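You operate a simulated robot arm through the tools that you are given. There is no shell and no other tool. Be economical: measure what you need, move in short steps, check, and stop when the job is done.

Carry out the task below with a simulated robot arm. There is one attempt and no reset: what you move stays moved.

JOB
Push the folded blue masks into the open bag and seal it at its printed heat.
Fine: use the orange push slider, pull it back, close the lever, leave the bag on the sealer shelf, the dial where it is, and switch the sealer off; the purple-label bag stays unsealed.
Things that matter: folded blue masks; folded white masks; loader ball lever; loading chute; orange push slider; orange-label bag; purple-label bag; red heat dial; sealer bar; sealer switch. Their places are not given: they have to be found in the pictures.

It is judged by the outcome, as a careful person would: the job done as asked, and still so three seconds after it is handed in. It fails if anything else is knocked over, pushed out of place, dropped, spilled or broken. A push-on lid holds only when it is set on centred and level and pressed home; a screw cap is set on level and turned clockwise until tight.

ROBOT AND FRAMES
A 7-joint arm with a two-finger parallel gripper, fixed in place. Base frame: the origin is at the foot of the arm, x ahead of it, y to its left, z up; the work surface is at about z = 0.84. Readings come in m, rad, newtons and seconds.
With the tool pointing down near the work surface it reaches from about 0.3 to 0.74 m from the base axis. Its first joint turns from -2.007 to 2.007 rad. Payload 3.91 kg.
The tool frame sits at the grasp point between the pads (the TCP): z along the fingers, y along the line on which they close. The tips reach 0.03 m beyond it. The gripper opens to 0.11 m. The fingers are 0.02 m wide and 0.01 m thick; the gripper's body (0.048 by 0.112 m) begins 0.055 m behind the TCP.
Orientation is told as [roll, pitch, yaw] about the base's x, y, z axes, in that order, counted from this pose: with the fingers straight down and closing along the base's y, the tool's x points along the base's -x, its y along +y and its z along -z.

CONTROLS
- The arm moves only by the tool drive_tool. Its argument "series" is a list of rows, each a list of 6 numbers: the shift along the tool's x, y, z in m, then the turn, a rotation vector about the tool's x, y, z in degrees. In form: [[x, y, z, ax, ay, az], ...]. A call has 1 to 10 rows; each row is the pose to reach, as a shift and turn from the pose commanded when the call began, along the tool's axes at that moment. "claw" is the finger opening in m, from 0 to 0.11, set as the call begins (left out, the last holds). A row lasts 0.2 s, in which the tool goes at most 0.05 m and 0.15 rad; a call with a longer step from one row to the next is refused whole, and so is a gripper value outside its range. A pose out of reach is approached as far as the arm can. The call stops where the force on the tool passes 40 N (or 10 N more than at its start, if that is more) or the arm is blocked; 0.2 s more then pass. The fingers move at their own pace (about 0.108 m/s each) and stop on an object; they squeeze with about 29 N. The grip force told is the motor's: it shows also when the fingers shut on nothing. Time passes only in rows, and 0.2 s behind the last, so rows that repeat a pose let the fingers close. The reply holds the time, the measured pose of the TCP, the force on the tool along the base axes, the opening and the grip force, in the units named above and with some noise, with the torque about the TCP (base axes, N m) and any sound that the robot's microphone picked up.
- Cameras (640 x 400 px; columns grow to the right, rows downward): "scene" is fixed at [0.2212, 0.4992, 1.4491]; the picture's right is [-0.84, -0.55, 0.00], its down [-0.34, 0.52, -0.78] and it looks along [0.43, -0.65, -0.62] (base axes); focal length 282 px, centre (320, 200). "wrist" rides on the gripper at [0.072, 0.017, -0.103] in the tool frame; the picture's right is [-0.23, 0.97, 0.00], its down [-0.76, -0.18, -0.62] and it looks along [-0.61, -0.14, 0.78] (tool axes); focal length 222 px, centre (320, 200).
- get_image(camera): a new picture of that camera. It takes no simulated time.
- lift_body(by): slides the trunk up (or, below 0, down) by that many m; the arm rides with it, the base frame stays. It gives what a move gives, with no picture.
- pixel_to_xyz(camera, pixels): for up to 12 pixels [column, row] of the newest picture of that camera ("zoom" is the newest enlarged one), the place [x, y, z] in the base frame of the surface seen there, good to about 0.002 m. It takes no simulated time.
- zoom(camera, box): a new picture of the part [left, top, right, bottom] of that camera's present view, enlarged. It takes no simulated time.
- close_job(): hands the job in; it is judged then, once.

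Work in short steps. Measure before you move; look again where a grasp or a placing could have gone wrong, and mend it. You have 80 turns and 34 pictures in all, those below and enlarged ones among them. Open the gripper and draw the arm clear of the work before you hand the job in, unless the task says otherwise; then end with one line.

The tools are called after "Emit:" by a JSON object that holds its "op" and its "data". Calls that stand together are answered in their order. drive_tool: Moves the arm, as the interface text tells. Its arguments: {"type":"object","properties":{"series":{"type":"array","items":{"type":"array","items":{"type":"number"}}},"claw":{"type":"number"}},"required":["series"]} The other tools are called the same way: lift_body (by) slides the trunk up or down; get_image (camera) takes a picture; pixel_to_xyz (camera, pixels) gives the place of the surface under pixels of a picture; zoom (camera, box) takes an enlarged picture of a part of a camera's view; close_job () hands the job in.

At the start:

```text
time: 0.0
tool_pos: [0.5152, -0.1746, 1.2166]
ee_rot: [-0.001, -0.001, -0.001]
wrist_force: [0.0, -0.3, 1.0]
ft_torque: [0.0, -0.02, -0.01]
grip_width: 0.1101
gripper_force: 0.0
trunk travel left (down, up): [-0.85, 0.14]
```

scene: 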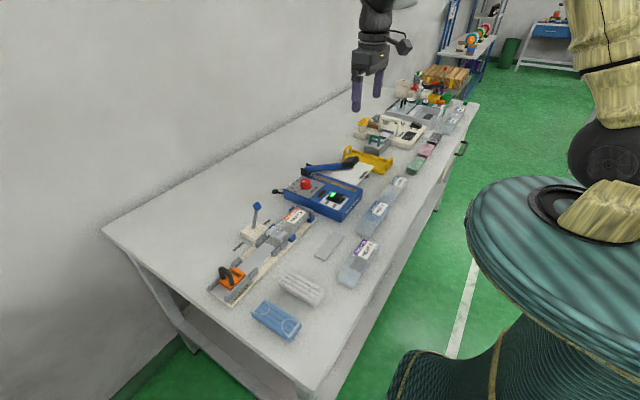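
wrist: 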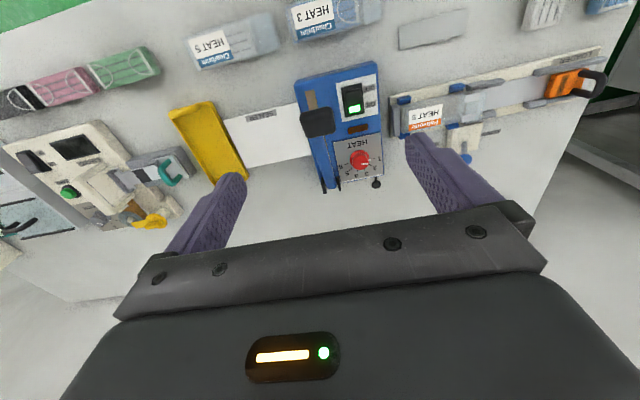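

The scene shows the loader at about (260,250), the sealer at (325,190) and the masks at (275,320) and (300,288). I'll enlarge these first.

Emit:
{"op": "zoom", "data": {"camera": "scene", "box": [200, 190, 360, 350]}}

Emit:
{"op": "zoom", "data": {"camera": "wrist", "box": [290, 50, 630, 200]}}

Emit:
{"op": "zoom", "data": {"camera": "scene", "box": [260, 130, 420, 230]}}

```text
2.50 times, centred on (280, 270) of scene
```

zoom: 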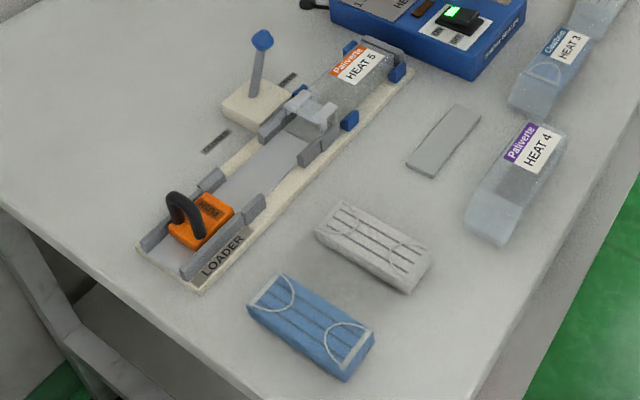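

```text
1.88 times, centred on (460, 125) of wrist
```

zoom: 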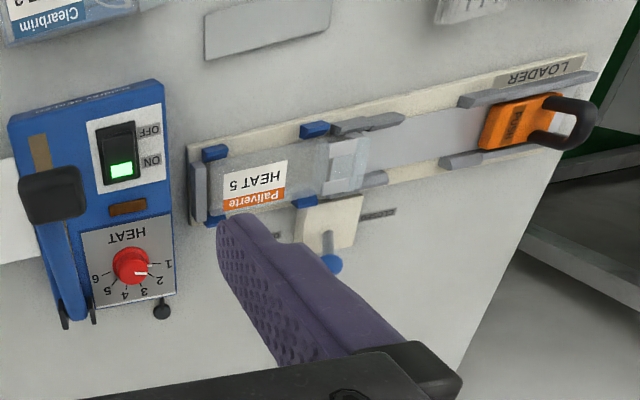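

```text
4.00 times, centred on (340, 180) of scene
```

zoom: 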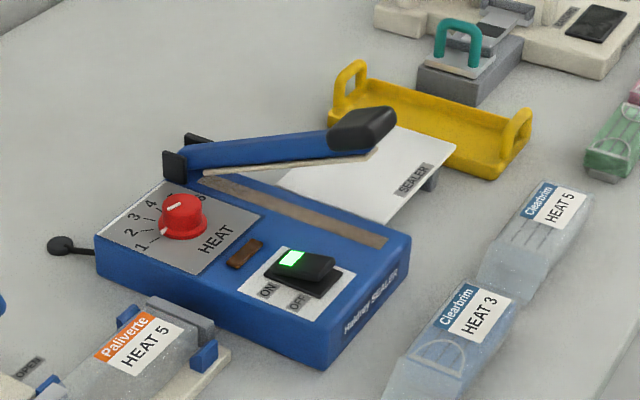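

The bag in the loader reads HEAT 5, and the dial points near 1–2. Next I'll get base-frame positions of the sealer parts from the enlarged picture and of the loader parts from the scene.

Emit:
{"op": "pixel_to_xyz", "data": {"camera": "zoom", "pixels": [[182, 212], [175, 205], [362, 128], [180, 160], [295, 240], [292, 260], [318, 270], [340, 180], [430, 190], [420, 115], [130, 260], [380, 235]]}}

Emit:
{"op": "pixel_to_xyz", "data": {"camera": "scene", "pixels": [[257, 206], [254, 222], [261, 231], [243, 276], [251, 277], [268, 256], [278, 237], [289, 223], [275, 320], [299, 288], [330, 247], [253, 289]]}}

Emit:
{"op": "zoom", "data": {"camera": "scene", "box": [205, 195, 325, 310]}}

```text
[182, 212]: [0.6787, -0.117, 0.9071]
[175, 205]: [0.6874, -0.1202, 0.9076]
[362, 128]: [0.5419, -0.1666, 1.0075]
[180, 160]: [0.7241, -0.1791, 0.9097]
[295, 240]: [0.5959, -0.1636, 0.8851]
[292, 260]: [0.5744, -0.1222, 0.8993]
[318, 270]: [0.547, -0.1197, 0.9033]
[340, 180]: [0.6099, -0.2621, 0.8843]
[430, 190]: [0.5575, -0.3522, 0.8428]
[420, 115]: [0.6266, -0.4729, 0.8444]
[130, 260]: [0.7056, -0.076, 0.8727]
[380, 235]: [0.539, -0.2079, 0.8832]
```

```text
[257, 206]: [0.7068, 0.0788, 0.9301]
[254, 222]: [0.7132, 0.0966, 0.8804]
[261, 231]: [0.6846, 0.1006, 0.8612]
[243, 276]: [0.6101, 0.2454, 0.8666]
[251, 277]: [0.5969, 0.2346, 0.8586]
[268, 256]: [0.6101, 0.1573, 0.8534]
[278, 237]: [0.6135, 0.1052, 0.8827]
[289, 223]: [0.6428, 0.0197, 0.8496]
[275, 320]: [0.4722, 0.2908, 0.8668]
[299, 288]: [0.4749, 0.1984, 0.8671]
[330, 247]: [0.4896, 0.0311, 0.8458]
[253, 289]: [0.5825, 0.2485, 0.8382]
```

```text
3.48 times, centred on (265, 252) of scene
```

zoom: 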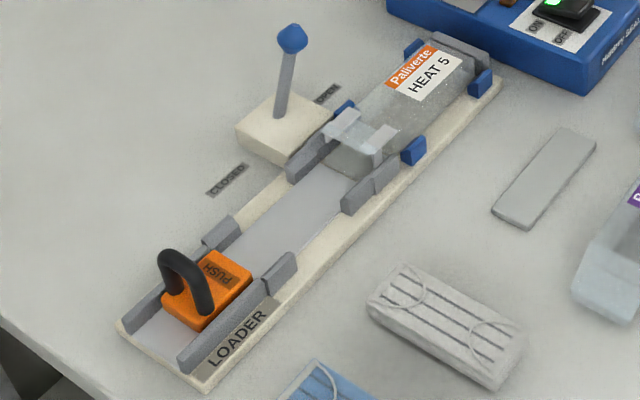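

The loader runs roughly along y, with the lever on the far side tilted towards OPEN. I'll measure its walls, gap, slider, bag and masks more closely.

Emit:
{"op": "pixel_to_xyz", "data": {"camera": "zoom", "pixels": [[148, 306], [228, 222], [218, 243], [190, 362], [284, 262], [292, 282], [290, 172], [345, 205], [396, 165], [200, 390], [505, 80], [215, 292]]}}

Emit:
{"op": "pixel_to_xyz", "data": {"camera": "zoom", "pixels": [[228, 260], [250, 270], [205, 322], [165, 292], [175, 252], [205, 295], [345, 125], [385, 140], [350, 165], [460, 60], [400, 120], [432, 45]]}}

Emit:
{"op": "pixel_to_xyz", "data": {"camera": "zoom", "pixels": [[292, 38], [285, 80], [278, 112], [240, 130], [285, 155], [330, 115], [228, 180], [328, 92], [410, 270], [370, 300], [520, 360], [490, 385]]}}

Emit:
{"op": "pixel_to_xyz", "data": {"camera": "scene", "pixels": [[270, 299], [262, 314], [301, 322], [288, 334], [287, 340], [282, 318], [347, 276], [362, 258], [340, 270], [373, 244], [312, 244], [340, 233]]}}

```text
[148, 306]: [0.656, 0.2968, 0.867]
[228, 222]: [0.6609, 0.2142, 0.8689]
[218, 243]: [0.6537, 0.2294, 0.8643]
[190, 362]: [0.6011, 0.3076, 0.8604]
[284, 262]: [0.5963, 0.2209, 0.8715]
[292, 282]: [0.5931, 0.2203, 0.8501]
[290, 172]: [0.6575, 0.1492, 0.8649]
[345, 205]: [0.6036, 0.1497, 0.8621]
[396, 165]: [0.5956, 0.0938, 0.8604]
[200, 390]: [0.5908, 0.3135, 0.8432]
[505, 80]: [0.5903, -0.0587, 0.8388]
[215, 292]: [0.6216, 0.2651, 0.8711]
```

```text
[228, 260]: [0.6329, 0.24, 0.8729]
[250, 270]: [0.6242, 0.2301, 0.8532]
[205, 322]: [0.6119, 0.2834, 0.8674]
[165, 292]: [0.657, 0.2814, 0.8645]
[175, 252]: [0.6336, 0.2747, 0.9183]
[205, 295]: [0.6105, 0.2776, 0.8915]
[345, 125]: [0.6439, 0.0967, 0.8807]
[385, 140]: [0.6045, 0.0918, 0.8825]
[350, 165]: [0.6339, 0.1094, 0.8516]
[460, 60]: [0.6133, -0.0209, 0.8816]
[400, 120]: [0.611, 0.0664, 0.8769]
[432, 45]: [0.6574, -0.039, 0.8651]
```

```text
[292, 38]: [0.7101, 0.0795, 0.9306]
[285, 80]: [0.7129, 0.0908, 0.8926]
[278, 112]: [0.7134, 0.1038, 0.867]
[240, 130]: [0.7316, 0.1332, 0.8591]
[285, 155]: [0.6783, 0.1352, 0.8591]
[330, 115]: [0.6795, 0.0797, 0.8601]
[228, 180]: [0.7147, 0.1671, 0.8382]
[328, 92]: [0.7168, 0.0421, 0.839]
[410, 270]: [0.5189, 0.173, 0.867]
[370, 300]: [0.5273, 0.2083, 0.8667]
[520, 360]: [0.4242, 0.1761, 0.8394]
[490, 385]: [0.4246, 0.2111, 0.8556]
```

```text
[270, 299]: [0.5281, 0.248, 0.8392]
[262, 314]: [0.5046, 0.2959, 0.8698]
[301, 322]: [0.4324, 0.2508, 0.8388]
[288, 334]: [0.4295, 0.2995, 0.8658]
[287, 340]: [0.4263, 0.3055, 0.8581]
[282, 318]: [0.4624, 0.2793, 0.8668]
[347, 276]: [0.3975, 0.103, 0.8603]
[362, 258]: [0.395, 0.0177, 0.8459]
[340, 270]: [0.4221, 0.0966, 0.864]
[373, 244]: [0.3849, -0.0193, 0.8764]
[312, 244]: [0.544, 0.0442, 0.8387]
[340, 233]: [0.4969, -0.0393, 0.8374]
```

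Loader axis is along y at x≈0.628. The masks go into the gap at y 0.15–0.215, and the slider handle is at (0.633, 0.275). I'll deal with the dial first, moving nearer to see it with the wrist camera.

Emit:
{"op": "drive_tool", "data": {"series": [[-0.021, 0.019, 0.034, 0, 0, 0], [-0.042, 0.038, 0.068, 0, 0, 0], [-0.063, 0.057, 0.102, 0, 0, 0], [-0.085, 0.075, 0.137, 0, 0, 0], [-0.085, 0.075, 0.137, 0, 0, 0]]}}

Emit:
{"op": "get_image", "data": {"camera": "wrist"}}

```text
time: 1.2
tool_pos: [0.5976, -0.1009, 1.0808]
ee_rot: [-0.001, -0.003, 0.0]
wrist_force: [1.0, -0.3, -0.7]
ft_torque: [-0.02, 0.03, 0.01]
grip_width: 0.1099
gripper_force: 0.1
trunk travel left (down, up): [-0.85, 0.14]
```

```text
27 pictures are left
```

wrist: 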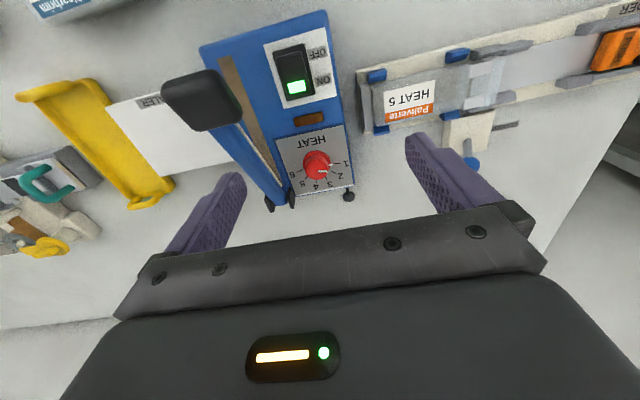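

The dial is at (317,165). I'll enlarge it and measure its marks.

Emit:
{"op": "zoom", "data": {"camera": "wrist", "box": [265, 110, 365, 210]}}

Emit:
{"op": "pixel_to_xyz", "data": {"camera": "wrist", "pixels": [[228, 62], [268, 165], [140, 90], [225, 165], [120, 110], [175, 160], [215, 150], [200, 70], [325, 15], [180, 185], [100, 85], [30, 95]]}}

```text
4.00 times, centred on (315, 160) of wrist
```

zoom: 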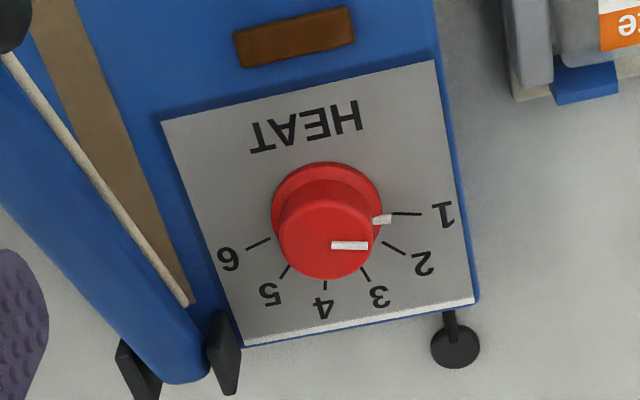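

```text
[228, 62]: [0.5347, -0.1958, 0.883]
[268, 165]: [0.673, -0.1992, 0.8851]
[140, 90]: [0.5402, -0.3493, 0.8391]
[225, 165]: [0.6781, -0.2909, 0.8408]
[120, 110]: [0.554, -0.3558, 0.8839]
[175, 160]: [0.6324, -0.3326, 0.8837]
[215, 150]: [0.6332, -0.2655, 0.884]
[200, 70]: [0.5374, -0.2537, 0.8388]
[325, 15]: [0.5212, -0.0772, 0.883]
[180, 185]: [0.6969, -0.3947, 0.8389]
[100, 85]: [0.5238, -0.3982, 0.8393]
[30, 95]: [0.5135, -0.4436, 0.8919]
```

The pointer tab sits at 1. I'll measure the ticks and the knob's centre to get the turn angle to 5.

Emit:
{"op": "pixel_to_xyz", "data": {"camera": "zoom", "pixels": [[420, 214], [405, 254], [369, 280], [325, 290], [281, 277], [246, 248], [325, 240], [350, 245], [383, 219], [327, 165], [272, 210], [326, 278]]}}

Emit:
{"op": "pixel_to_xyz", "data": {"camera": "zoom", "pixels": [[332, 245], [367, 246], [280, 240], [373, 235], [165, 380], [190, 300], [60, 200], [150, 150], [225, 320], [290, 40]]}}

```text
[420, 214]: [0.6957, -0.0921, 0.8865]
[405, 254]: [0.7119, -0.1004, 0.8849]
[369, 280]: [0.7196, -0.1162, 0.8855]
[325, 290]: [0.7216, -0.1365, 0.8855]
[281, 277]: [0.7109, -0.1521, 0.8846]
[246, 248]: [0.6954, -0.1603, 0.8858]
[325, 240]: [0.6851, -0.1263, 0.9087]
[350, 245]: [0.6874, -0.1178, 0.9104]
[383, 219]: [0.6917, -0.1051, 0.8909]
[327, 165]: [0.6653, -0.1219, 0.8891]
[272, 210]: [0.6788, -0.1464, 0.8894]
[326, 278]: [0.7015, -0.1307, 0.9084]
```

```text
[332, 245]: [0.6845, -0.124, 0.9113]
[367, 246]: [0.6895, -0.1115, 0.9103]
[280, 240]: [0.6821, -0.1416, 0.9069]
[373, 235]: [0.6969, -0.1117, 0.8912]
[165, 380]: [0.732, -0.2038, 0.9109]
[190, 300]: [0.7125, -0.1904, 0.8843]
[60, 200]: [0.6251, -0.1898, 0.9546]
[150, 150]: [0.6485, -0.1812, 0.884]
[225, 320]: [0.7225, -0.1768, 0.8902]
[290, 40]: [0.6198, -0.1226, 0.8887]
```

Knob centre is ≈(0.6855, −0.1263). The ticks are 30° apart with 1 at +75° and 5 at −45°, so the dial must turn 120° clockwise. I'll go above it pre-turned by +60° with the claw at 0.055.

Emit:
{"op": "drive_tool", "data": {"series": [[-0.011, -0.003, 0.01, 0, 0, -7.5], [-0.022, -0.006, 0.02, 0, 0, -15], [-0.033, -0.01, 0.03, 0, 0, -22.5], [-0.044, -0.013, 0.04, 0, 0, -30], [-0.055, -0.016, 0.05, 0, 0, -37.5], [-0.066, -0.019, 0.06, 0, 0, -45], [-0.077, -0.022, 0.07, 0, 0, -52.5], [-0.0877, -0.0254, 0.08, 0, 0, -60], [-0.0877, -0.0254, 0.08, 0, 0, -60]], "claw": 0.055}}

```text
time: 3.2
tool_pos: [0.6845, -0.1229, 0.9996]
ee_rot: [0.0, 0.0, 1.049]
wrist_force: [0.0, 0.1, -0.9]
ft_torque: [0.02, 0.0, 0.01]
grip_width: 0.0548
gripper_force: 0.0
trunk travel left (down, up): [-0.85, 0.14]
```

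Measured position is within 3 mm of the knob's axis. I'll correct that and go down so the tips reach z≈0.894.

Emit:
{"op": "drive_tool", "data": {"series": [[0.0024, -0.0026, 0.03, 0, 0, 0], [0.0024, -0.0026, 0.055, 0, 0, 0], [0.0024, -0.0026, 0.077, 0, 0, 0], [0.0024, -0.0026, 0.077, 0, 0, 0]]}}

Emit:
{"op": "get_image", "data": {"camera": "wrist"}}

```text
time: 4.2
tool_pos: [0.6884, -0.1276, 0.9233]
ee_rot: [-0.001, -0.001, 1.047]
wrist_force: [1.3, 0.4, -0.4]
ft_torque: [0.01, 0.01, 0.01]
grip_width: 0.0551
gripper_force: 0.0
trunk travel left (down, up): [-0.85, 0.14]
```

```text
25 pictures are left
```

wrist: 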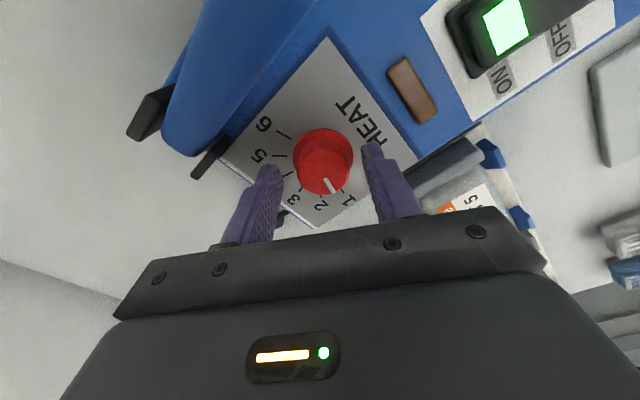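

The fingers straddle the knob. Closing on it now.

Emit:
{"op": "drive_tool", "data": {"series": [[0, 0, 0, 0, 0, 0], [0, 0, 0, 0, 0, 0], [0, 0, 0, 0, 0, 0]], "claw": 0.015}}

```text
time: 5.0
tool_pos: [0.6852, -0.1267, 0.9223]
ee_rot: [0.003, 0.0, 1.046]
wrist_force: [-11.0, 7.5, -3.9]
ft_torque: [0.44, 0.32, 0.04]
grip_width: 0.0333
gripper_force: 45.2
trunk travel left (down, up): [-0.85, 0.14]
```

Gripped at 0.033. Turning 80° clockwise first.

Emit:
{"op": "drive_tool", "data": {"series": [[0, 0, 0, 0, 0, 8], [0, 0, 0, 0, 0, 16], [0, 0, 0, 0, 0, 24], [0, 0, 0, 0, 0, 32], [0, 0, 0, 0, 0, 40], [0, 0, 0, 0, 0, 48], [0, 0, 0, 0, 0, 56], [0, 0, 0, 0, 0, 64], [0, 0, 0, 0, 0, 72], [0, 0, 0, 0, 0, 80]]}}

```text
time: 7.2
tool_pos: [0.6866, -0.1259, 0.9222]
ee_rot: [-0.001, 0.005, -0.35]
wrist_force: [-18.4, 13.5, -9.8]
ft_torque: [0.32, 0.57, -0.02]
grip_width: 0.0331
gripper_force: 44.7
trunk travel left (down, up): [-0.85, 0.14]
```

The turn went well, with forces moderate. Turning the remaining 40°.

Emit:
{"op": "drive_tool", "data": {"series": [[0, 0, 0, 0, 0, 8], [0, 0, 0, 0, 0, 16], [0, 0, 0, 0, 0, 24], [0, 0, 0, 0, 0, 32], [0, 0, 0, 0, 0, 40], [0, 0, 0, 0, 0, 40]]}}

Emit:
{"op": "zoom", "data": {"camera": "wrist", "box": [220, 80, 420, 240]}}

```text
time: 8.6
tool_pos: [0.6857, -0.1282, 0.9223]
ee_rot: [-0.005, 0.002, -1.049]
wrist_force: [-19.5, 13.3, -14.0]
ft_torque: [0.1, 0.46, 0.02]
grip_width: 0.0331
gripper_force: 45.2
trunk travel left (down, up): [-0.85, 0.14]
```

```text
2.50 times, centred on (320, 160) of wrist
```

zoom: 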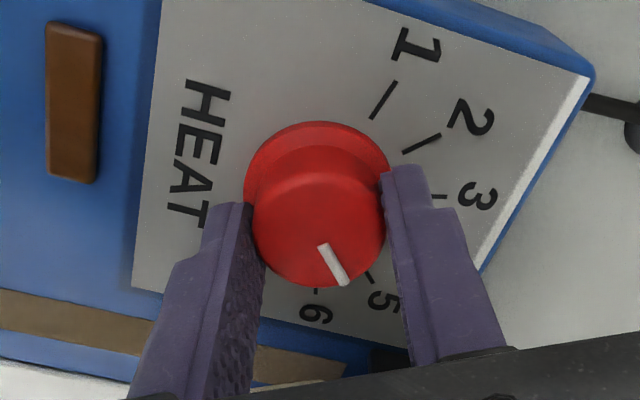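

The pointer appears to be at 5. I'll open the claw and rise, then check.

Emit:
{"op": "drive_tool", "data": {"series": [[0, 0, 0, 0, 0, 0], [0, 0, 0, 0, 0, 0], [0, 0, -0.04, 0, 0, 0], [0, 0, -0.085, 0, 0, 0], [0, 0, -0.085, 0, 0, 0]], "claw": 0.055}}

Emit:
{"op": "zoom", "data": {"camera": "wrist", "box": [220, 80, 420, 240]}}

```text
time: 9.8
tool_pos: [0.6878, -0.1281, 1.0093]
ee_rot: [0.0, -0.001, -1.047]
wrist_force: [-0.8, 0.3, -0.5]
ft_torque: [0.0, 0.0, -0.02]
grip_width: 0.0548
gripper_force: 0.1
trunk travel left (down, up): [-0.85, 0.14]
```

```text
2.50 times, centred on (320, 160) of wrist
```

zoom: 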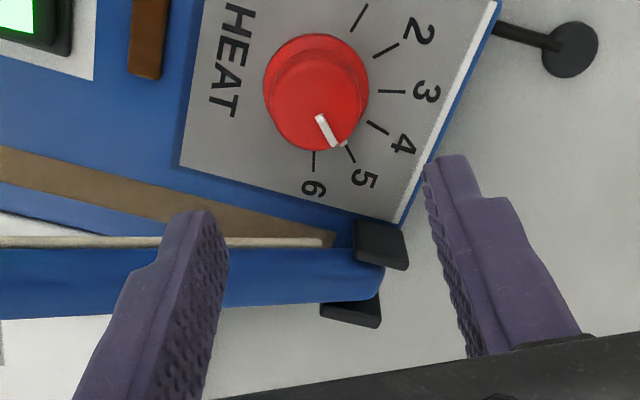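

The dial tab lines up with 5. Next I'll move above the blue mask with yaw 0, to about (0.42, 0.26, 1.09), to measure it.

Emit:
{"op": "drive_tool", "data": {"series": [[0.047, -0.0038, -0.008, 0, 0, -6], [0.094, -0.0076, -0.016, 0, 0, -12], [0.141, -0.0114, -0.024, 0, 0, -18], [0.188, -0.0152, -0.032, 0, 0, -24], [0.235, -0.019, -0.04, 0, 0, -30], [0.282, -0.0228, -0.048, 0, 0, -36], [0.329, -0.0266, -0.056, 0, 0, -42], [0.376, -0.0304, -0.064, 0, 0, -48], [0.423, -0.0342, -0.072, 0, 0, -54], [0.47, -0.038, -0.08, 0, 0, -60]], "claw": 0.09}}

Emit:
{"op": "get_image", "data": {"camera": "wrist"}}

```text
time: 12.0
tool_pos: [0.4203, 0.2611, 1.087]
ee_rot: [-0.001, 0.0, 0.004]
wrist_force: [-0.3, 0.3, -0.9]
ft_torque: [0.0, -0.01, 0.02]
grip_width: 0.0902
gripper_force: 0.0
trunk travel left (down, up): [-0.85, 0.14]
```

```text
22 pictures are left
```

wrist: 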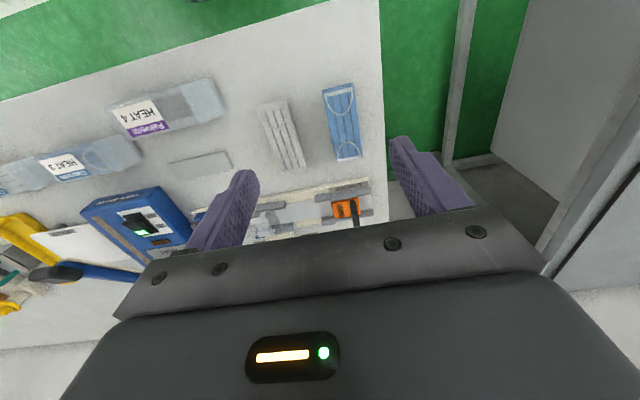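

I'll read the mask's corners: near end at (323–355, 85–92), far end at (338–361, 155–160). I'll also read the chute points visible here.

Emit:
{"op": "pixel_to_xyz", "data": {"camera": "wrist", "pixels": [[324, 92], [351, 88], [336, 157], [359, 154], [342, 122], [262, 108], [286, 104], [280, 163], [302, 160], [283, 135], [330, 124], [355, 120]]}}

Emit:
{"op": "zoom", "data": {"camera": "wrist", "box": [240, 70, 400, 240]}}

```text
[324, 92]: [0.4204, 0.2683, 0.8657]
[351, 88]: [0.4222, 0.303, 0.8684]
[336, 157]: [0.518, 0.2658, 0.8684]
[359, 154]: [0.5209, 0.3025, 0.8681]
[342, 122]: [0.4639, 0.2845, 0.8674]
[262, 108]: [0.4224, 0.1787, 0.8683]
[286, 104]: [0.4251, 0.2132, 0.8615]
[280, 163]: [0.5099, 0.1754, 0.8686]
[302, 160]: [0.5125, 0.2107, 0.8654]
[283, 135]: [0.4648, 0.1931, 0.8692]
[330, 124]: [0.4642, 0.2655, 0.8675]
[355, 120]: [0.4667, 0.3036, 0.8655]
```

```text
2.35 times, centred on (320, 155) of wrist
```

zoom: 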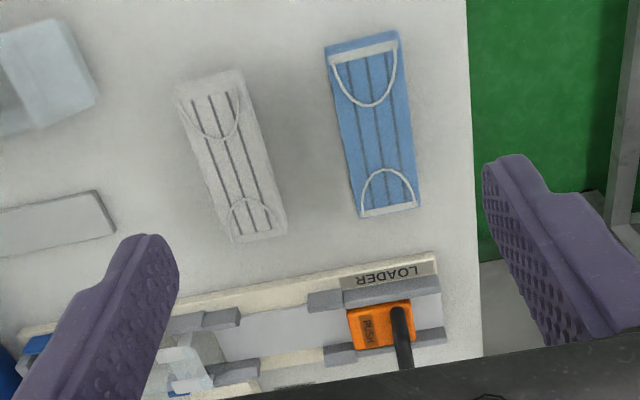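

Emit:
{"op": "pixel_to_xyz", "data": {"camera": "zoom", "pixels": [[327, 48], [396, 36], [362, 214], [418, 204], [345, 312], [414, 302], [350, 346], [240, 318], [310, 302], [260, 372], [325, 352], [410, 335]]}}

```text
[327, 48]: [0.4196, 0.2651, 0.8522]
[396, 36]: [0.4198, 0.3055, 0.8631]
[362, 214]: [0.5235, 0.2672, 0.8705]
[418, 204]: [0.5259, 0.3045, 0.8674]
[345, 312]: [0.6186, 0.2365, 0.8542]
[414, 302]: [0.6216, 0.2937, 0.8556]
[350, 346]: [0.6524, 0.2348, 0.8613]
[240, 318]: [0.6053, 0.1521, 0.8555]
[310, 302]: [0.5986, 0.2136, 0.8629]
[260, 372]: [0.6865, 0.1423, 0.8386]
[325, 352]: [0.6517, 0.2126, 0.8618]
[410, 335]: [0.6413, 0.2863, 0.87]
```

The blue mask is centred at (0.472, 0.285), 0.104 × 0.039 and aligned with x. Descending to grasp it across its width.

Emit:
{"op": "drive_tool", "data": {"series": [[-0.026, 0.012, 0.04, 0, 0, 0], [-0.0517, 0.024, 0.08, 0, 0, 0], [-0.0517, 0.024, 0.125, 0, 0, 0], [-0.0517, 0.024, 0.165, 0, 0, 0], [-0.0517, 0.024, 0.195, 0, 0, 0], [-0.0517, 0.024, 0.213, 0, 0, 0], [-0.0517, 0.024, 0.213, 0, 0, 0]], "claw": 0.07}}

```text
time: 13.6
tool_pos: [0.4726, 0.2834, 0.8753]
ee_rot: [0.0, 0.002, 0.0]
wrist_force: [0.4, 0.7, 1.1]
ft_torque: [-0.01, 0.02, -0.01]
grip_width: 0.07
gripper_force: 0.1
trunk travel left (down, up): [-0.85, 0.14]
```

At the mask with no contact. Closing and lifting slightly.

Emit:
{"op": "drive_tool", "data": {"series": [[0, 0, 0, 0, 0, 0], [0, 0, 0, 0, 0, 0], [0, 0, 0, 0, 0, 0], [0, 0, -0.04, 0, 0, 0], [0, 0, -0.08, 0, 0, 0], [0, 0, -0.08, 0, 0, 0]], "claw": 0.02}}

```text
time: 15.0
tool_pos: [0.4726, 0.2832, 0.9528]
ee_rot: [-0.001, 0.0, 0.002]
wrist_force: [-0.1, 0.8, 0.1]
ft_torque: [0.02, 0.02, -0.01]
grip_width: 0.0426
gripper_force: 29.1
trunk travel left (down, up): [-0.85, 0.14]
```

Held at 0.0426. Carrying it above the chute at (0.628, 0.176) while turning to yaw +90.

Emit:
{"op": "drive_tool", "data": {"series": [[-0.0, 0, -0.04, 0, 0, -8.5], [-0.02, -0.012, -0.06, 0, 0, -17], [-0.04, -0.026, -0.06, 0, 0, -25.5], [-0.06, -0.04, -0.06, 0, 0, -34], [-0.08, -0.054, -0.06, 0, 0, -42.5], [-0.1, -0.068, -0.06, 0, 0, -51], [-0.12, -0.082, -0.06, 0, 0, -59.5], [-0.14, -0.096, -0.06, 0, 0, -68], [-0.1554, -0.107, -0.06, 0, 0, -76.5], [-0.1554, -0.107, -0.06, 0, 0, -85]]}}

Emit:
{"op": "drive_tool", "data": {"series": [[0, 0, 0, 0, 0, -5], [0, 0, 0, 0, 0, -5]]}}

Emit:
{"op": "get_image", "data": {"camera": "wrist"}}

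```text
time: 17.2
tool_pos: [0.6281, 0.1763, 1.0153]
ee_rot: [0.0, -0.001, 1.488]
wrist_force: [0.7, -1.0, -0.3]
ft_torque: [0.03, 0.02, 0.0]
grip_width: 0.0429
gripper_force: 29.7
trunk travel left (down, up): [-0.85, 0.14]
```

```text
time: 17.8
tool_pos: [0.6286, 0.1754, 1.0144]
ee_rot: [0.0, 0.001, 1.573]
wrist_force: [0.3, -0.6, -0.2]
ft_torque: [-0.01, 0.02, -0.02]
grip_width: 0.0427
gripper_force: 29.0
trunk travel left (down, up): [-0.85, 0.14]
```

```text
20 pictures are left
```

wrist: 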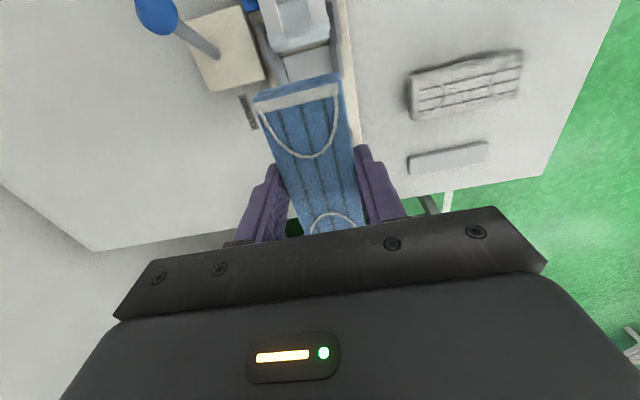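

The mask hangs over the chute. I'll check its front end against the channel walls and bag mouth visible beyond it.

Emit:
{"op": "pixel_to_xyz", "data": {"camera": "wrist", "pixels": [[256, 100], [338, 78], [300, 90], [290, 68], [325, 55], [268, 62], [335, 40], [296, 40], [283, 50], [310, 68]]}}

Emit:
{"op": "zoom", "data": {"camera": "scene", "box": [205, 195, 325, 310]}}

```text
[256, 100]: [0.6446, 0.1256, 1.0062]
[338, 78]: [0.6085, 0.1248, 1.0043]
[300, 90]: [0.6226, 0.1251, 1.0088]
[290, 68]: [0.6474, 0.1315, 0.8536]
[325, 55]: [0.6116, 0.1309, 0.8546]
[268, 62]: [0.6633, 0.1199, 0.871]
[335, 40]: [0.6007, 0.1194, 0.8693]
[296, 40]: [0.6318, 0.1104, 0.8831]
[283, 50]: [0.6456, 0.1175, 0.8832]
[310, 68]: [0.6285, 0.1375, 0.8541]
```

```text
3.48 times, centred on (265, 252) of scene
```

zoom: 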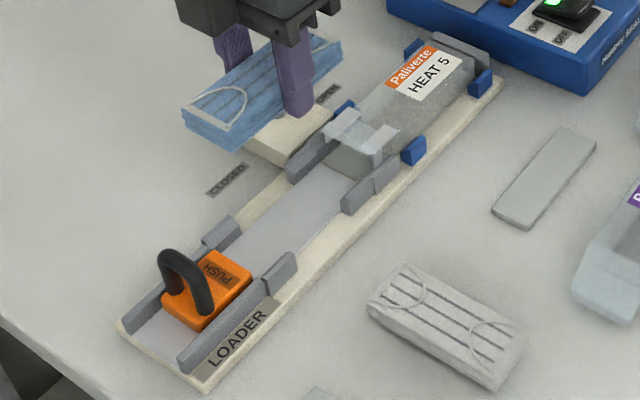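

Channel centre is about x 0.631, so I shift +3 mm in x and −1 mm in y. Then I lower until the mask is nearly on the chute floor.

Emit:
{"op": "drive_tool", "data": {"series": [[0.001, -0.003, 0.035, 0, 0, 0], [0.001, -0.003, 0.07, 0, 0, 0], [0.001, -0.003, 0.09, 0, 0, 0], [0.001, -0.003, 0.105, 0, 0, 0], [0.001, -0.003, 0.116, 0, 0, 0], [0.001, -0.003, 0.124, 0, 0, 0], [0.001, -0.003, 0.125, 0, 0, 0]]}}

Emit:
{"op": "zoom", "data": {"camera": "scene", "box": [205, 195, 325, 310]}}

```text
time: 19.4
tool_pos: [0.6316, 0.1766, 0.8893]
ee_rot: [0.001, -0.001, 1.57]
wrist_force: [0.2, -0.2, -0.2]
ft_torque: [-0.03, 0.0, 0.01]
grip_width: 0.0427
gripper_force: 28.6
trunk travel left (down, up): [-0.85, 0.14]
```

```text
3.48 times, centred on (265, 252) of scene
```

zoom: 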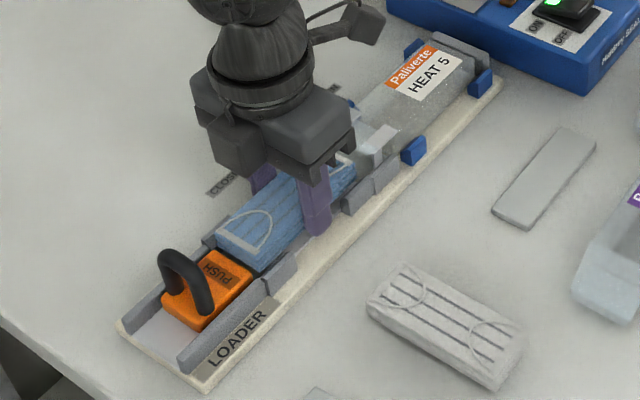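

The mask sits between the walls in front of the slider. Releasing and rising to z≈1.04.

Emit:
{"op": "drive_tool", "data": {"series": [[0, 0, 0, 0, 0, 0], [0, 0, 0, 0, 0, 0], [0, 0, -0.03, 0, 0, 0], [0, 0, -0.08, 0, 0, 0], [0, 0, -0.125, 0, 0, 0], [0, 0, -0.15, 0, 0, 0]], "claw": 0.06}}

Emit:
{"op": "zoom", "data": {"camera": "scene", "box": [205, 195, 325, 310]}}

```text
time: 20.8
tool_pos: [0.6299, 0.1763, 1.0402]
ee_rot: [0.002, 0.0, 1.57]
wrist_force: [0.9, -1.5, 0.0]
ft_torque: [-0.03, 0.01, 0.03]
grip_width: 0.0597
gripper_force: 0.1
trunk travel left (down, up): [-0.85, 0.14]
```

```text
3.48 times, centred on (265, 252) of scene
```

zoom: 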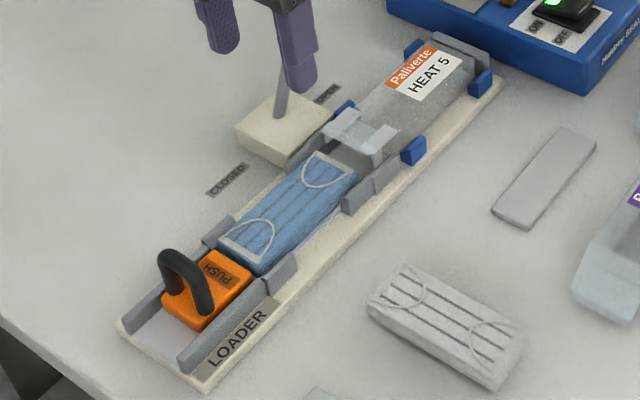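

The mask rests well in the chute. Next I measure the slider's handle arch.

Emit:
{"op": "pixel_to_xyz", "data": {"camera": "zoom", "pixels": [[163, 262], [172, 252], [185, 256], [200, 272], [208, 285], [210, 300], [195, 300], [160, 275], [245, 275], [178, 285], [236, 258]]}}

```text
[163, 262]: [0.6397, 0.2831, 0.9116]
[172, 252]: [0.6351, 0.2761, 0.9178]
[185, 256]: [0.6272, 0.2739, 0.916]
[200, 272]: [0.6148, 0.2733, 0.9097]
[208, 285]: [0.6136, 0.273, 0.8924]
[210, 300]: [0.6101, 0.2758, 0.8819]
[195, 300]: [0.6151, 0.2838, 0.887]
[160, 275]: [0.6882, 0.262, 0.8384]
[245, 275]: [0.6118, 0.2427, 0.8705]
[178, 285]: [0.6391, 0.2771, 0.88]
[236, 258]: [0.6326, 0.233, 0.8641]
```

Handle arch: x 0.609–0.645, y 0.272–0.285, top z 0.918. I'll turn back to yaw 0 above it, to pinch it front and back.

Emit:
{"op": "drive_tool", "data": {"series": [[-0.0102, 0.0003, 0, 0, 0, 8.5], [-0.0204, 0.0006, 0, 0, 0, 17], [-0.0306, 0.001, 0, 0, 0, 25.5], [-0.041, 0.0013, 0, 0, 0, 34], [-0.051, 0.0016, 0.01, 0, 0, 42.5], [-0.061, 0.002, 0.02, 0, 0, 51], [-0.071, 0.0023, 0.03, 0, 0, 59.5], [-0.082, 0.0026, 0.04, 0, 0, 68], [-0.092, 0.003, 0.04, 0, 0, 76.5], [-0.102, 0.003, 0.04, 0, 0, 85]]}}

Emit:
{"op": "drive_tool", "data": {"series": [[0, 0, 0, 0, 0, 5], [0, 0, 0, 0, 0, 5]]}}

```text
time: 23.0
tool_pos: [0.6275, 0.2778, 0.9987]
ee_rot: [-0.001, -0.001, 0.083]
wrist_force: [-0.1, 0.4, -0.2]
ft_torque: [0.01, 0.04, 0.0]
grip_width: 0.0601
gripper_force: 0.1
trunk travel left (down, up): [-0.85, 0.14]
```

```text
time: 23.6
tool_pos: [0.6282, 0.2769, 1.0006]
ee_rot: [0.002, 0.002, 0.0]
wrist_force: [0.2, 1.1, -0.2]
ft_torque: [0.06, -0.02, 0.01]
grip_width: 0.06
gripper_force: 0.0
trunk travel left (down, up): [-0.85, 0.14]
```

Aligned above the handle. I lower to z≈0.91 with 0.05 opening, then close.

Emit:
{"op": "drive_tool", "data": {"series": [[0, 0.001, 0.035, 0, 0, 0], [0, 0.001, 0.07, 0, 0, 0], [0, 0.001, 0.09, 0, 0, 0], [0, 0.001, 0.09, 0, 0, 0]], "claw": 0.05}}

Emit:
{"op": "drive_tool", "data": {"series": [[0, 0, 0, 0, 0, 0], [0, 0, 0, 0, 0, 0], [0, 0, 0, 0, 0, 0]], "claw": 0.002}}

```text
time: 24.6
tool_pos: [0.6285, 0.2795, 0.9061]
ee_rot: [-0.001, 0.001, -0.001]
wrist_force: [0.1, -0.8, -0.6]
ft_torque: [0.02, -0.01, 0.03]
grip_width: 0.0501
gripper_force: 0.1
trunk travel left (down, up): [-0.85, 0.14]
```

```text
time: 25.4
tool_pos: [0.6289, 0.2799, 0.9084]
ee_rot: [-0.002, 0.0, -0.001]
wrist_force: [0.3, -7.2, -2.3]
ft_torque: [0.02, -0.34, 0.01]
grip_width: 0.0117
gripper_force: 44.8
trunk travel left (down, up): [-0.85, 0.14]
```

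The handle is gripped (0.0117). Pushing towards −y by 0.10 in steps of 0.015.

Emit:
{"op": "drive_tool", "data": {"series": [[0, -0.01, 0, 0, 0, 0], [0, -0.02, 0, 0, 0, 0], [0, -0.03, 0, 0, 0, 0], [0, -0.04, 0, 0, 0, 0], [0, -0.05, 0, 0, 0, 0], [0, -0.06, 0, 0, 0, 0], [0, -0.07, 0, 0, 0, 0], [0, -0.08, 0, 0, 0, 0], [0, -0.09, 0, 0, 0, 0], [0, -0.1, 0, 0, 0, 0]]}}

Emit:
{"op": "zoom", "data": {"camera": "scene", "box": [205, 195, 325, 310]}}

```text
time: 27.6
tool_pos: [0.6284, 0.1788, 0.9066]
ee_rot: [-0.003, 0.006, 0.0]
wrist_force: [-4.4, -0.4, -25.0]
ft_torque: [0.11, 1.06, 0.0]
grip_width: 0.0119
gripper_force: 45.4
trunk travel left (down, up): [-0.85, 0.14]
```

```text
3.48 times, centred on (265, 252) of scene
```

zoom: 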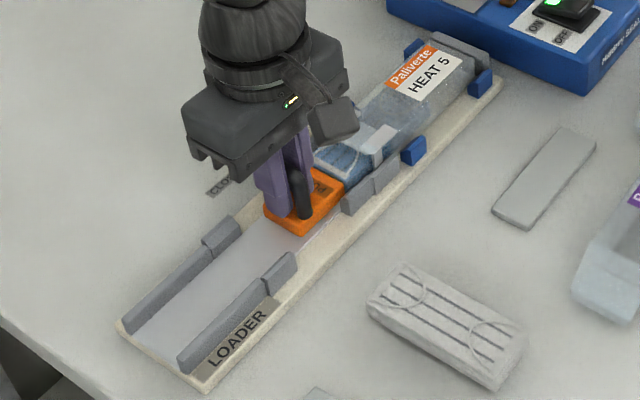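

The mask is entering the bag. I ease down 1.5 mm to relieve the vertical load and push on another 0.05.

Emit:
{"op": "drive_tool", "data": {"series": [[0, 0, 0.0015, 0, 0, 0], [0, -0.01, 0.002, 0, 0, 0], [0, -0.018, 0.002, 0, 0, 0], [0, -0.026, 0.002, 0, 0, 0], [0, -0.034, 0.002, 0, 0, 0], [0, -0.042, 0.002, 0, 0, 0], [0, -0.05, 0.002, 0, 0, 0]]}}

Emit:
{"op": "zoom", "data": {"camera": "scene", "box": [205, 195, 325, 310]}}

```text
time: 29.2
tool_pos: [0.6278, 0.13, 0.9081]
ee_rot: [-0.001, 0.002, 0.001]
wrist_force: [-6.5, 0.2, -12.5]
ft_torque: [0.07, 1.04, -0.04]
grip_width: 0.0115
gripper_force: 45.2
trunk travel left (down, up): [-0.85, 0.14]
```

```text
3.48 times, centred on (265, 252) of scene
```

zoom: 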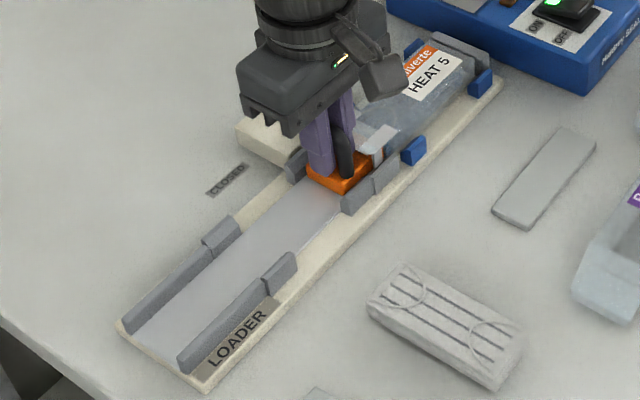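

The slider front is at about y 0.083. The fingertips (z 0.878) are close to the mouth lip (z 0.883), so I'll regrip 9 mm higher before pushing to the stop.

Emit:
{"op": "drive_tool", "data": {"series": [[0, 0, 0, 0, 0, 0], [0, 0, -0.009, 0, 0, 0], [0, 0, -0.009, 0, 0, 0]], "claw": 0.022}}

Emit:
{"op": "drive_tool", "data": {"series": [[0, 0, 0, 0, 0, 0], [0, 0, 0, 0, 0, 0], [0, -0.005, 0, 0, 0, 0], [0, -0.01, 0, 0, 0, 0], [0, -0.015, 0, 0, 0, 0], [0, -0.02, 0, 0, 0, 0], [0, -0.025, 0, 0, 0, 0]], "claw": 0.002}}

Emit:
{"op": "get_image", "data": {"camera": "wrist"}}

```text
time: 30.0
tool_pos: [0.6284, 0.1298, 0.9171]
ee_rot: [-0.001, 0.0, -0.001]
wrist_force: [-0.6, 0.1, 0.5]
ft_torque: [-0.01, -0.01, 0.0]
grip_width: 0.0222
gripper_force: 0.0
trunk travel left (down, up): [-0.85, 0.14]
```

```text
time: 31.6
tool_pos: [0.6284, 0.1195, 0.9178]
ee_rot: [0.016, -0.003, 0.006]
wrist_force: [6.5, 13.7, -7.4]
ft_torque: [0.25, 0.44, -0.38]
grip_width: 0.012
gripper_force: 45.2
trunk travel left (down, up): [-0.85, 0.14]
stopped in row 7: the force on the tool passed its limit at 44 N (the readings are from after the stop); the commanded pose is now the measured one
```

```text
14 pictures are left
```

wrist: 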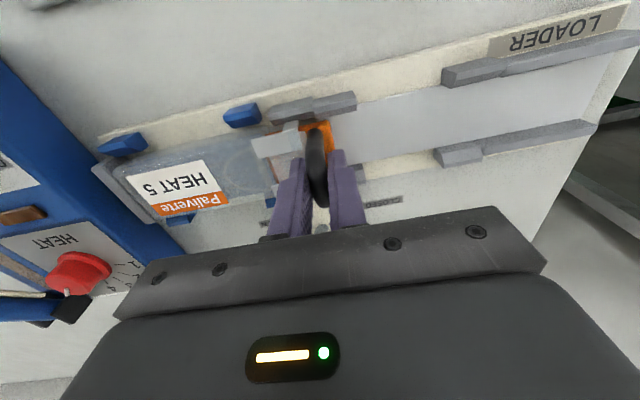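

The slider has reached its stop after about 0.16 m of travel. Now pulling it fully back.

Emit:
{"op": "drive_tool", "data": {"series": [[0, 0.01, 0.0, 0, 0, 0], [0, 0.025, 0.0, 0, 0, 0], [0, 0.042, 0.0, 0, 0, 0], [0, 0.06, 0.0, 0, 0, 0], [0, 0.078, 0.0, 0, 0, 0], [0, 0.096, 0, 0, 0, 0], [0, 0.114, 0, 0, 0, 0], [0, 0.132, 0, 0, 0, 0], [0, 0.147, 0, 0, 0, 0], [0, 0.1575, 0, 0, 0, 0]]}}

Emit:
{"op": "drive_tool", "data": {"series": [[0, 0, 0, 0, 0, 0], [0, 0, 0, 0, 0, 0], [0, 0, -0.04, 0, 0, 0], [0, 0, -0.08, 0, 0, 0], [0, 0, -0.12, 0, 0, 0]], "claw": 0.04}}

Emit:
{"op": "zoom", "data": {"camera": "scene", "box": [205, 195, 325, 310]}}

```text
time: 33.8
tool_pos: [0.6274, 0.2734, 0.917]
ee_rot: [0.011, 0.001, 0.003]
wrist_force: [5.8, 1.1, -20.9]
ft_torque: [-0.14, 0.87, -0.12]
grip_width: 0.0117
gripper_force: 45.1
trunk travel left (down, up): [-0.85, 0.14]
```

```text
time: 35.0
tool_pos: [0.6269, 0.2691, 1.0427]
ee_rot: [0.011, -0.003, 0.004]
wrist_force: [0.8, 1.0, 0.4]
ft_torque: [0.01, -0.01, 0.0]
grip_width: 0.0398
gripper_force: 0.0
trunk travel left (down, up): [-0.85, 0.14]
```

```text
3.48 times, centred on (265, 252) of scene
```

zoom: 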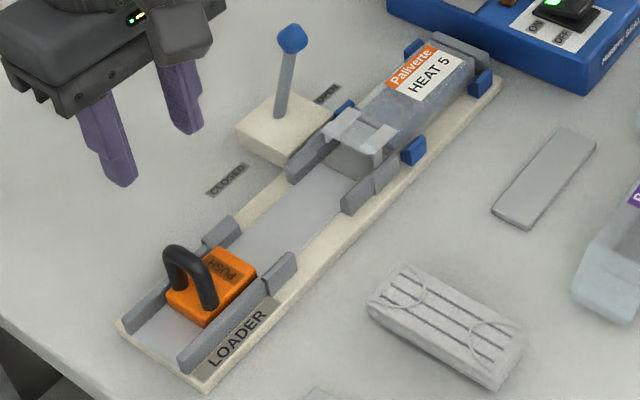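

The slider is about 5 mm short of its starting place. I'll regrip and pull it the rest of the way.

Emit:
{"op": "drive_tool", "data": {"series": [[0, 0.004, 0.05, -0.63, 0, 0], [0, 0.004, 0.095, -0.63, 0, 0], [0, 0.004, 0.128, -0.63, 0, 0], [0, 0.004, 0.128, -0.63, 0, 0]], "claw": 0.04}}

Emit:
{"op": "drive_tool", "data": {"series": [[0, 0, 0, 0, 0, 0], [0, 0, 0, 0, 0, 0], [0, 0.004, 0, 0, 0, 0], [0, 0.008, 0, 0, 0, 0], [0, 0.012, 0, 0, 0, 0]], "claw": 0.002}}

```text
refused: row 1 steps farther than a row can; nothing moved
```

```text
time: 36.2
tool_pos: [0.6255, 0.2825, 1.0411]
ee_rot: [0.01, -0.003, 0.005]
wrist_force: [0.3, 0.2, -0.7]
ft_torque: [0.01, 0.03, 0.0]
grip_width: 0.0
gripper_force: 28.6
trunk travel left (down, up): [-0.85, 0.14]
```

The first row was too long and got refused, and the second call only closed the fingers in the air. Redoing the descent at y≈0.275 with short steps.

Emit:
{"op": "drive_tool", "data": {"series": [[0, -0.007, 0.03, 0.57, 0, 0], [0, -0.007, 0.065, 0.57, 0, 0], [0, -0.007, 0.1, 0.57, 0, 0], [0, -0.007, 0.127, 0.57, 0, 0], [0, -0.007, 0.127, 0.57, 0, 0]], "claw": 0.04}}

```text
time: 37.4
tool_pos: [0.627, 0.2784, 0.9127]
ee_rot: [0.0, -0.002, 0.003]
wrist_force: [0.6, 1.0, -0.6]
ft_torque: [-0.03, -0.02, -0.05]
grip_width: 0.0399
gripper_force: 0.1
trunk travel left (down, up): [-0.85, 0.14]
```

Around the handle. Closing and pulling gently until the stop.

Emit:
{"op": "drive_tool", "data": {"series": [[0, 0, 0, 0, 0, 0], [0, 0, 0, 0, 0, 0], [0, 0.002, 0, 0, 0, 0], [0, 0.004, 0, 0, 0, 0], [0, 0.006, 0, 0, 0, 0]], "claw": 0.002}}

```text
time: 38.6
tool_pos: [0.6274, 0.2783, 0.9126]
ee_rot: [-0.004, 0.0, 0.004]
wrist_force: [1.6, -27.0, -3.6]
ft_torque: [0.05, 1.01, -0.05]
grip_width: 0.0121
gripper_force: 45.1
trunk travel left (down, up): [-0.85, 0.14]
```

The slider is at its back stop. Releasing, rising, and moving to the −y side of the lever ball.

Emit:
{"op": "drive_tool", "data": {"series": [[0, -0.004, 0, 0, 0, 0], [0, -0.004, 0, 0, 0, 0], [0, -0.004, -0.045, 0, 0, 0], [0, -0.004, -0.09, 0, 0, 0], [0, -0.004, -0.13, 0, 0, 0]], "claw": 0.04}}

Emit:
{"op": "drive_tool", "data": {"series": [[-0.014, -0.04, 0, 0, 0, 0], [-0.028, -0.08, 0, 0, 0, 0], [-0.042, -0.12, 0, 0, 0, 0], [-0.056, -0.16, 0, 0, 0, 0], [-0.07, -0.2, 0, 0, 0, 0], [-0.085, -0.243, 0, 0, 0, 0], [-0.085, -0.243, 0, 0, 0, 0]], "claw": 0.0}}

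```text
time: 39.8
tool_pos: [0.6248, 0.2791, 1.0413]
ee_rot: [0.001, -0.003, 0.006]
wrist_force: [0.0, -0.3, -0.9]
ft_torque: [0.03, -0.02, -0.01]
grip_width: 0.0397
gripper_force: 0.2
trunk travel left (down, up): [-0.85, 0.14]
```

```text
time: 41.4
tool_pos: [0.7125, 0.0385, 1.0411]
ee_rot: [-0.001, -0.002, 0.005]
wrist_force: [-0.9, -0.5, 0.1]
ft_torque: [-0.02, 0.0, 0.02]
grip_width: 0.0
gripper_force: 29.1
trunk travel left (down, up): [-0.85, 0.14]
```

In position. Lowering so the tips are at about z 0.90, then pushing the ball in +y.

Emit:
{"op": "drive_tool", "data": {"series": [[0, 0, 0.04, 0, 0, 0], [0, 0, 0.08, 0, 0, 0], [0, 0, 0.113, 0, 0, 0], [0, 0.015, 0.113, 0, 0, 0], [0, 0.03, 0.113, 0, 0, 0], [0, 0.04, 0.113, 0, 0, 0], [0, 0.05, 0.113, 0, 0, 0], [0, 0.06, 0.113, 0, 0, 0], [0, 0.07, 0.113, 0, 0, 0]]}}

Emit:
{"op": "zoom", "data": {"camera": "scene", "box": [205, 195, 325, 310]}}

```text
time: 43.4
tool_pos: [0.7114, 0.1064, 0.9307]
ee_rot: [-0.001, -0.002, 0.005]
wrist_force: [-0.1, 0.2, -0.1]
ft_torque: [-0.06, 0.0, 0.03]
grip_width: 0.0
gripper_force: 28.5
trunk travel left (down, up): [-0.85, 0.14]
```

```text
3.48 times, centred on (265, 252) of scene
```

zoom: 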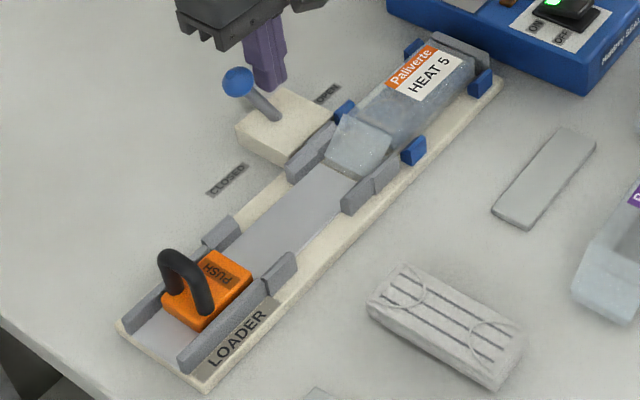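

The lever snapped to CLOSED and the clips have let go of the bag. I'll measure the bag and its tabs before grasping.

Emit:
{"op": "pixel_to_xyz", "data": {"camera": "zoom", "pixels": [[345, 118], [388, 150], [325, 170], [372, 178], [370, 100], [415, 130], [395, 75], [455, 95], [465, 62], [410, 148], [345, 105], [480, 80]]}}

Emit:
{"op": "drive_tool", "data": {"series": [[0, -0.005, -0.04, 0, 0, 0], [0, -0.01, -0.085, 0, 0, 0], [0, -0.01, -0.13, 0, 0, 0]]}}

```text
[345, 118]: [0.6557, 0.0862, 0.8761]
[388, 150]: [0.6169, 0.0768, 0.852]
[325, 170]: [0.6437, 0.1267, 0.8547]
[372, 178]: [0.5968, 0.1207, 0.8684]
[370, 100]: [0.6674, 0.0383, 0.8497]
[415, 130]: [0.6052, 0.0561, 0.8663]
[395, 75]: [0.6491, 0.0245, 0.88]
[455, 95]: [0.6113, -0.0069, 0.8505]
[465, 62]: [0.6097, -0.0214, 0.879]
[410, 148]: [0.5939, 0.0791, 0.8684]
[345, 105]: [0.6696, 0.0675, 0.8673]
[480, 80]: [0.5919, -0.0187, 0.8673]
```

```text
time: 44.2
tool_pos: [0.7122, 0.0964, 1.0596]
ee_rot: [0.0, 0.0, 0.004]
wrist_force: [-0.6, 0.6, 0.7]
ft_torque: [-0.02, 0.0, 0.01]
grip_width: 0.0
gripper_force: 29.2
trunk travel left (down, up): [-0.85, 0.14]
```

Bag body spans x ≈0.605–0.653 and y ≈−0.045–0.08 plus the flap, with free space between the tabs around y 0.02. I'll turn to yaw +90 above it.

Emit:
{"op": "drive_tool", "data": {"series": [[0.008, -0.007, 0, 0, 0, -8.5], [0.016, -0.014, 0, 0, 0, -17], [0.024, -0.021, 0, 0, 0, -25.5], [0.032, -0.028, 0, 0, 0, -34], [0.04, -0.036, 0, 0, 0, -42.5], [0.05, -0.044, 0, 0, 0, -51], [0.06, -0.052, 0.01, 0, 0, -59.5], [0.07, -0.06, 0.02, 0, 0, -68], [0.078, -0.068, 0.03, 0, 0, -76.5], [0.083, -0.0744, 0.03, 0, 0, -85]], "claw": 0.08}}

Emit:
{"op": "drive_tool", "data": {"series": [[0, 0, 0, 0, 0, -5.2], [0, 0, 0, 0, 0, -5.2]]}}

Emit:
{"op": "get_image", "data": {"camera": "wrist"}}

```text
time: 46.4
tool_pos: [0.6305, 0.0221, 1.0305]
ee_rot: [-0.002, -0.001, 1.49]
wrist_force: [0.5, 0.5, -0.2]
ft_torque: [0.0, 0.01, -0.03]
grip_width: 0.0797
gripper_force: 0.1
trunk travel left (down, up): [-0.85, 0.14]
```

```text
time: 47.0
tool_pos: [0.6296, 0.0216, 1.0293]
ee_rot: [-0.002, 0.0, 1.579]
wrist_force: [-0.4, -0.1, 0.6]
ft_torque: [0.04, 0.0, -0.02]
grip_width: 0.0798
gripper_force: 0.0
trunk travel left (down, up): [-0.85, 0.14]
```

```text
11 pictures are left
```

wrist: 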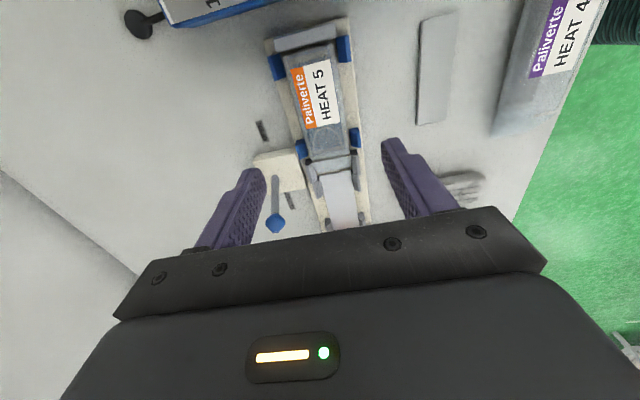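

I'll read the bag edges and tab places from this view.

Emit:
{"op": "pixel_to_xyz", "data": {"camera": "wrist", "pixels": [[285, 70], [340, 60], [305, 145], [347, 130], [298, 150], [354, 137], [278, 66], [345, 48], [305, 50], [318, 105], [335, 165], [338, 180]]}}

Emit:
{"op": "zoom", "data": {"camera": "wrist", "box": [250, 10, 390, 240]}}

```text
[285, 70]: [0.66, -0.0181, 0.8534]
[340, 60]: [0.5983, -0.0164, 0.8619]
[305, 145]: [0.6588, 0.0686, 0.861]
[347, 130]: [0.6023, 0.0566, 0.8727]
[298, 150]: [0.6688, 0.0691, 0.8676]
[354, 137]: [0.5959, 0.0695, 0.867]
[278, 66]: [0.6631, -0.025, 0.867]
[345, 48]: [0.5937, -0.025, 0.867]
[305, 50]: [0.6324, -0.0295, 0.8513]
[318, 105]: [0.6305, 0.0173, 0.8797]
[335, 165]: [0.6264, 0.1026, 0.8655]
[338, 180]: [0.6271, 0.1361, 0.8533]
```

```text
1.74 times, centred on (320, 125) of wrist
```

zoom: 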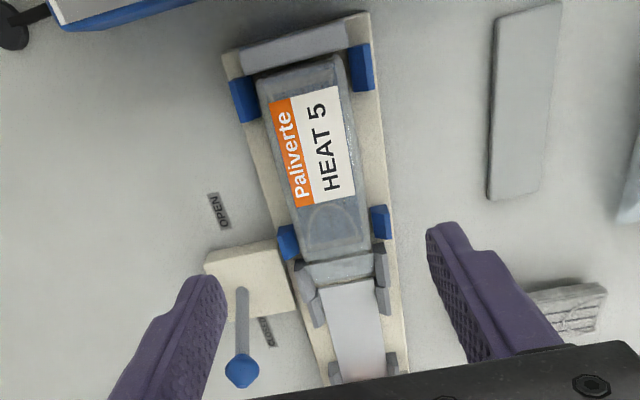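

I need the exact mouth-end and tail-end positions; reading those now.

Emit:
{"op": "pixel_to_xyz", "data": {"camera": "zoom", "pixels": [[335, 252], [338, 262], [342, 278], [345, 290], [302, 68], [300, 60], [298, 262], [378, 258], [262, 110], [350, 130], [372, 240], [290, 225]]}}

```text
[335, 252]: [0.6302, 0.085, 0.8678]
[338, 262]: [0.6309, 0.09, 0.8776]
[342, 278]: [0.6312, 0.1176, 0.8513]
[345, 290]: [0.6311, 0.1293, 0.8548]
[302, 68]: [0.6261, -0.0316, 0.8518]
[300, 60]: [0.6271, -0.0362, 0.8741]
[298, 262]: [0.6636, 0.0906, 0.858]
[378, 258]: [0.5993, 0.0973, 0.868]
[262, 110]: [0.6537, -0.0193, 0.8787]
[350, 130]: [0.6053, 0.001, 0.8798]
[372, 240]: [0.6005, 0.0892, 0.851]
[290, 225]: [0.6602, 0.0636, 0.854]
```

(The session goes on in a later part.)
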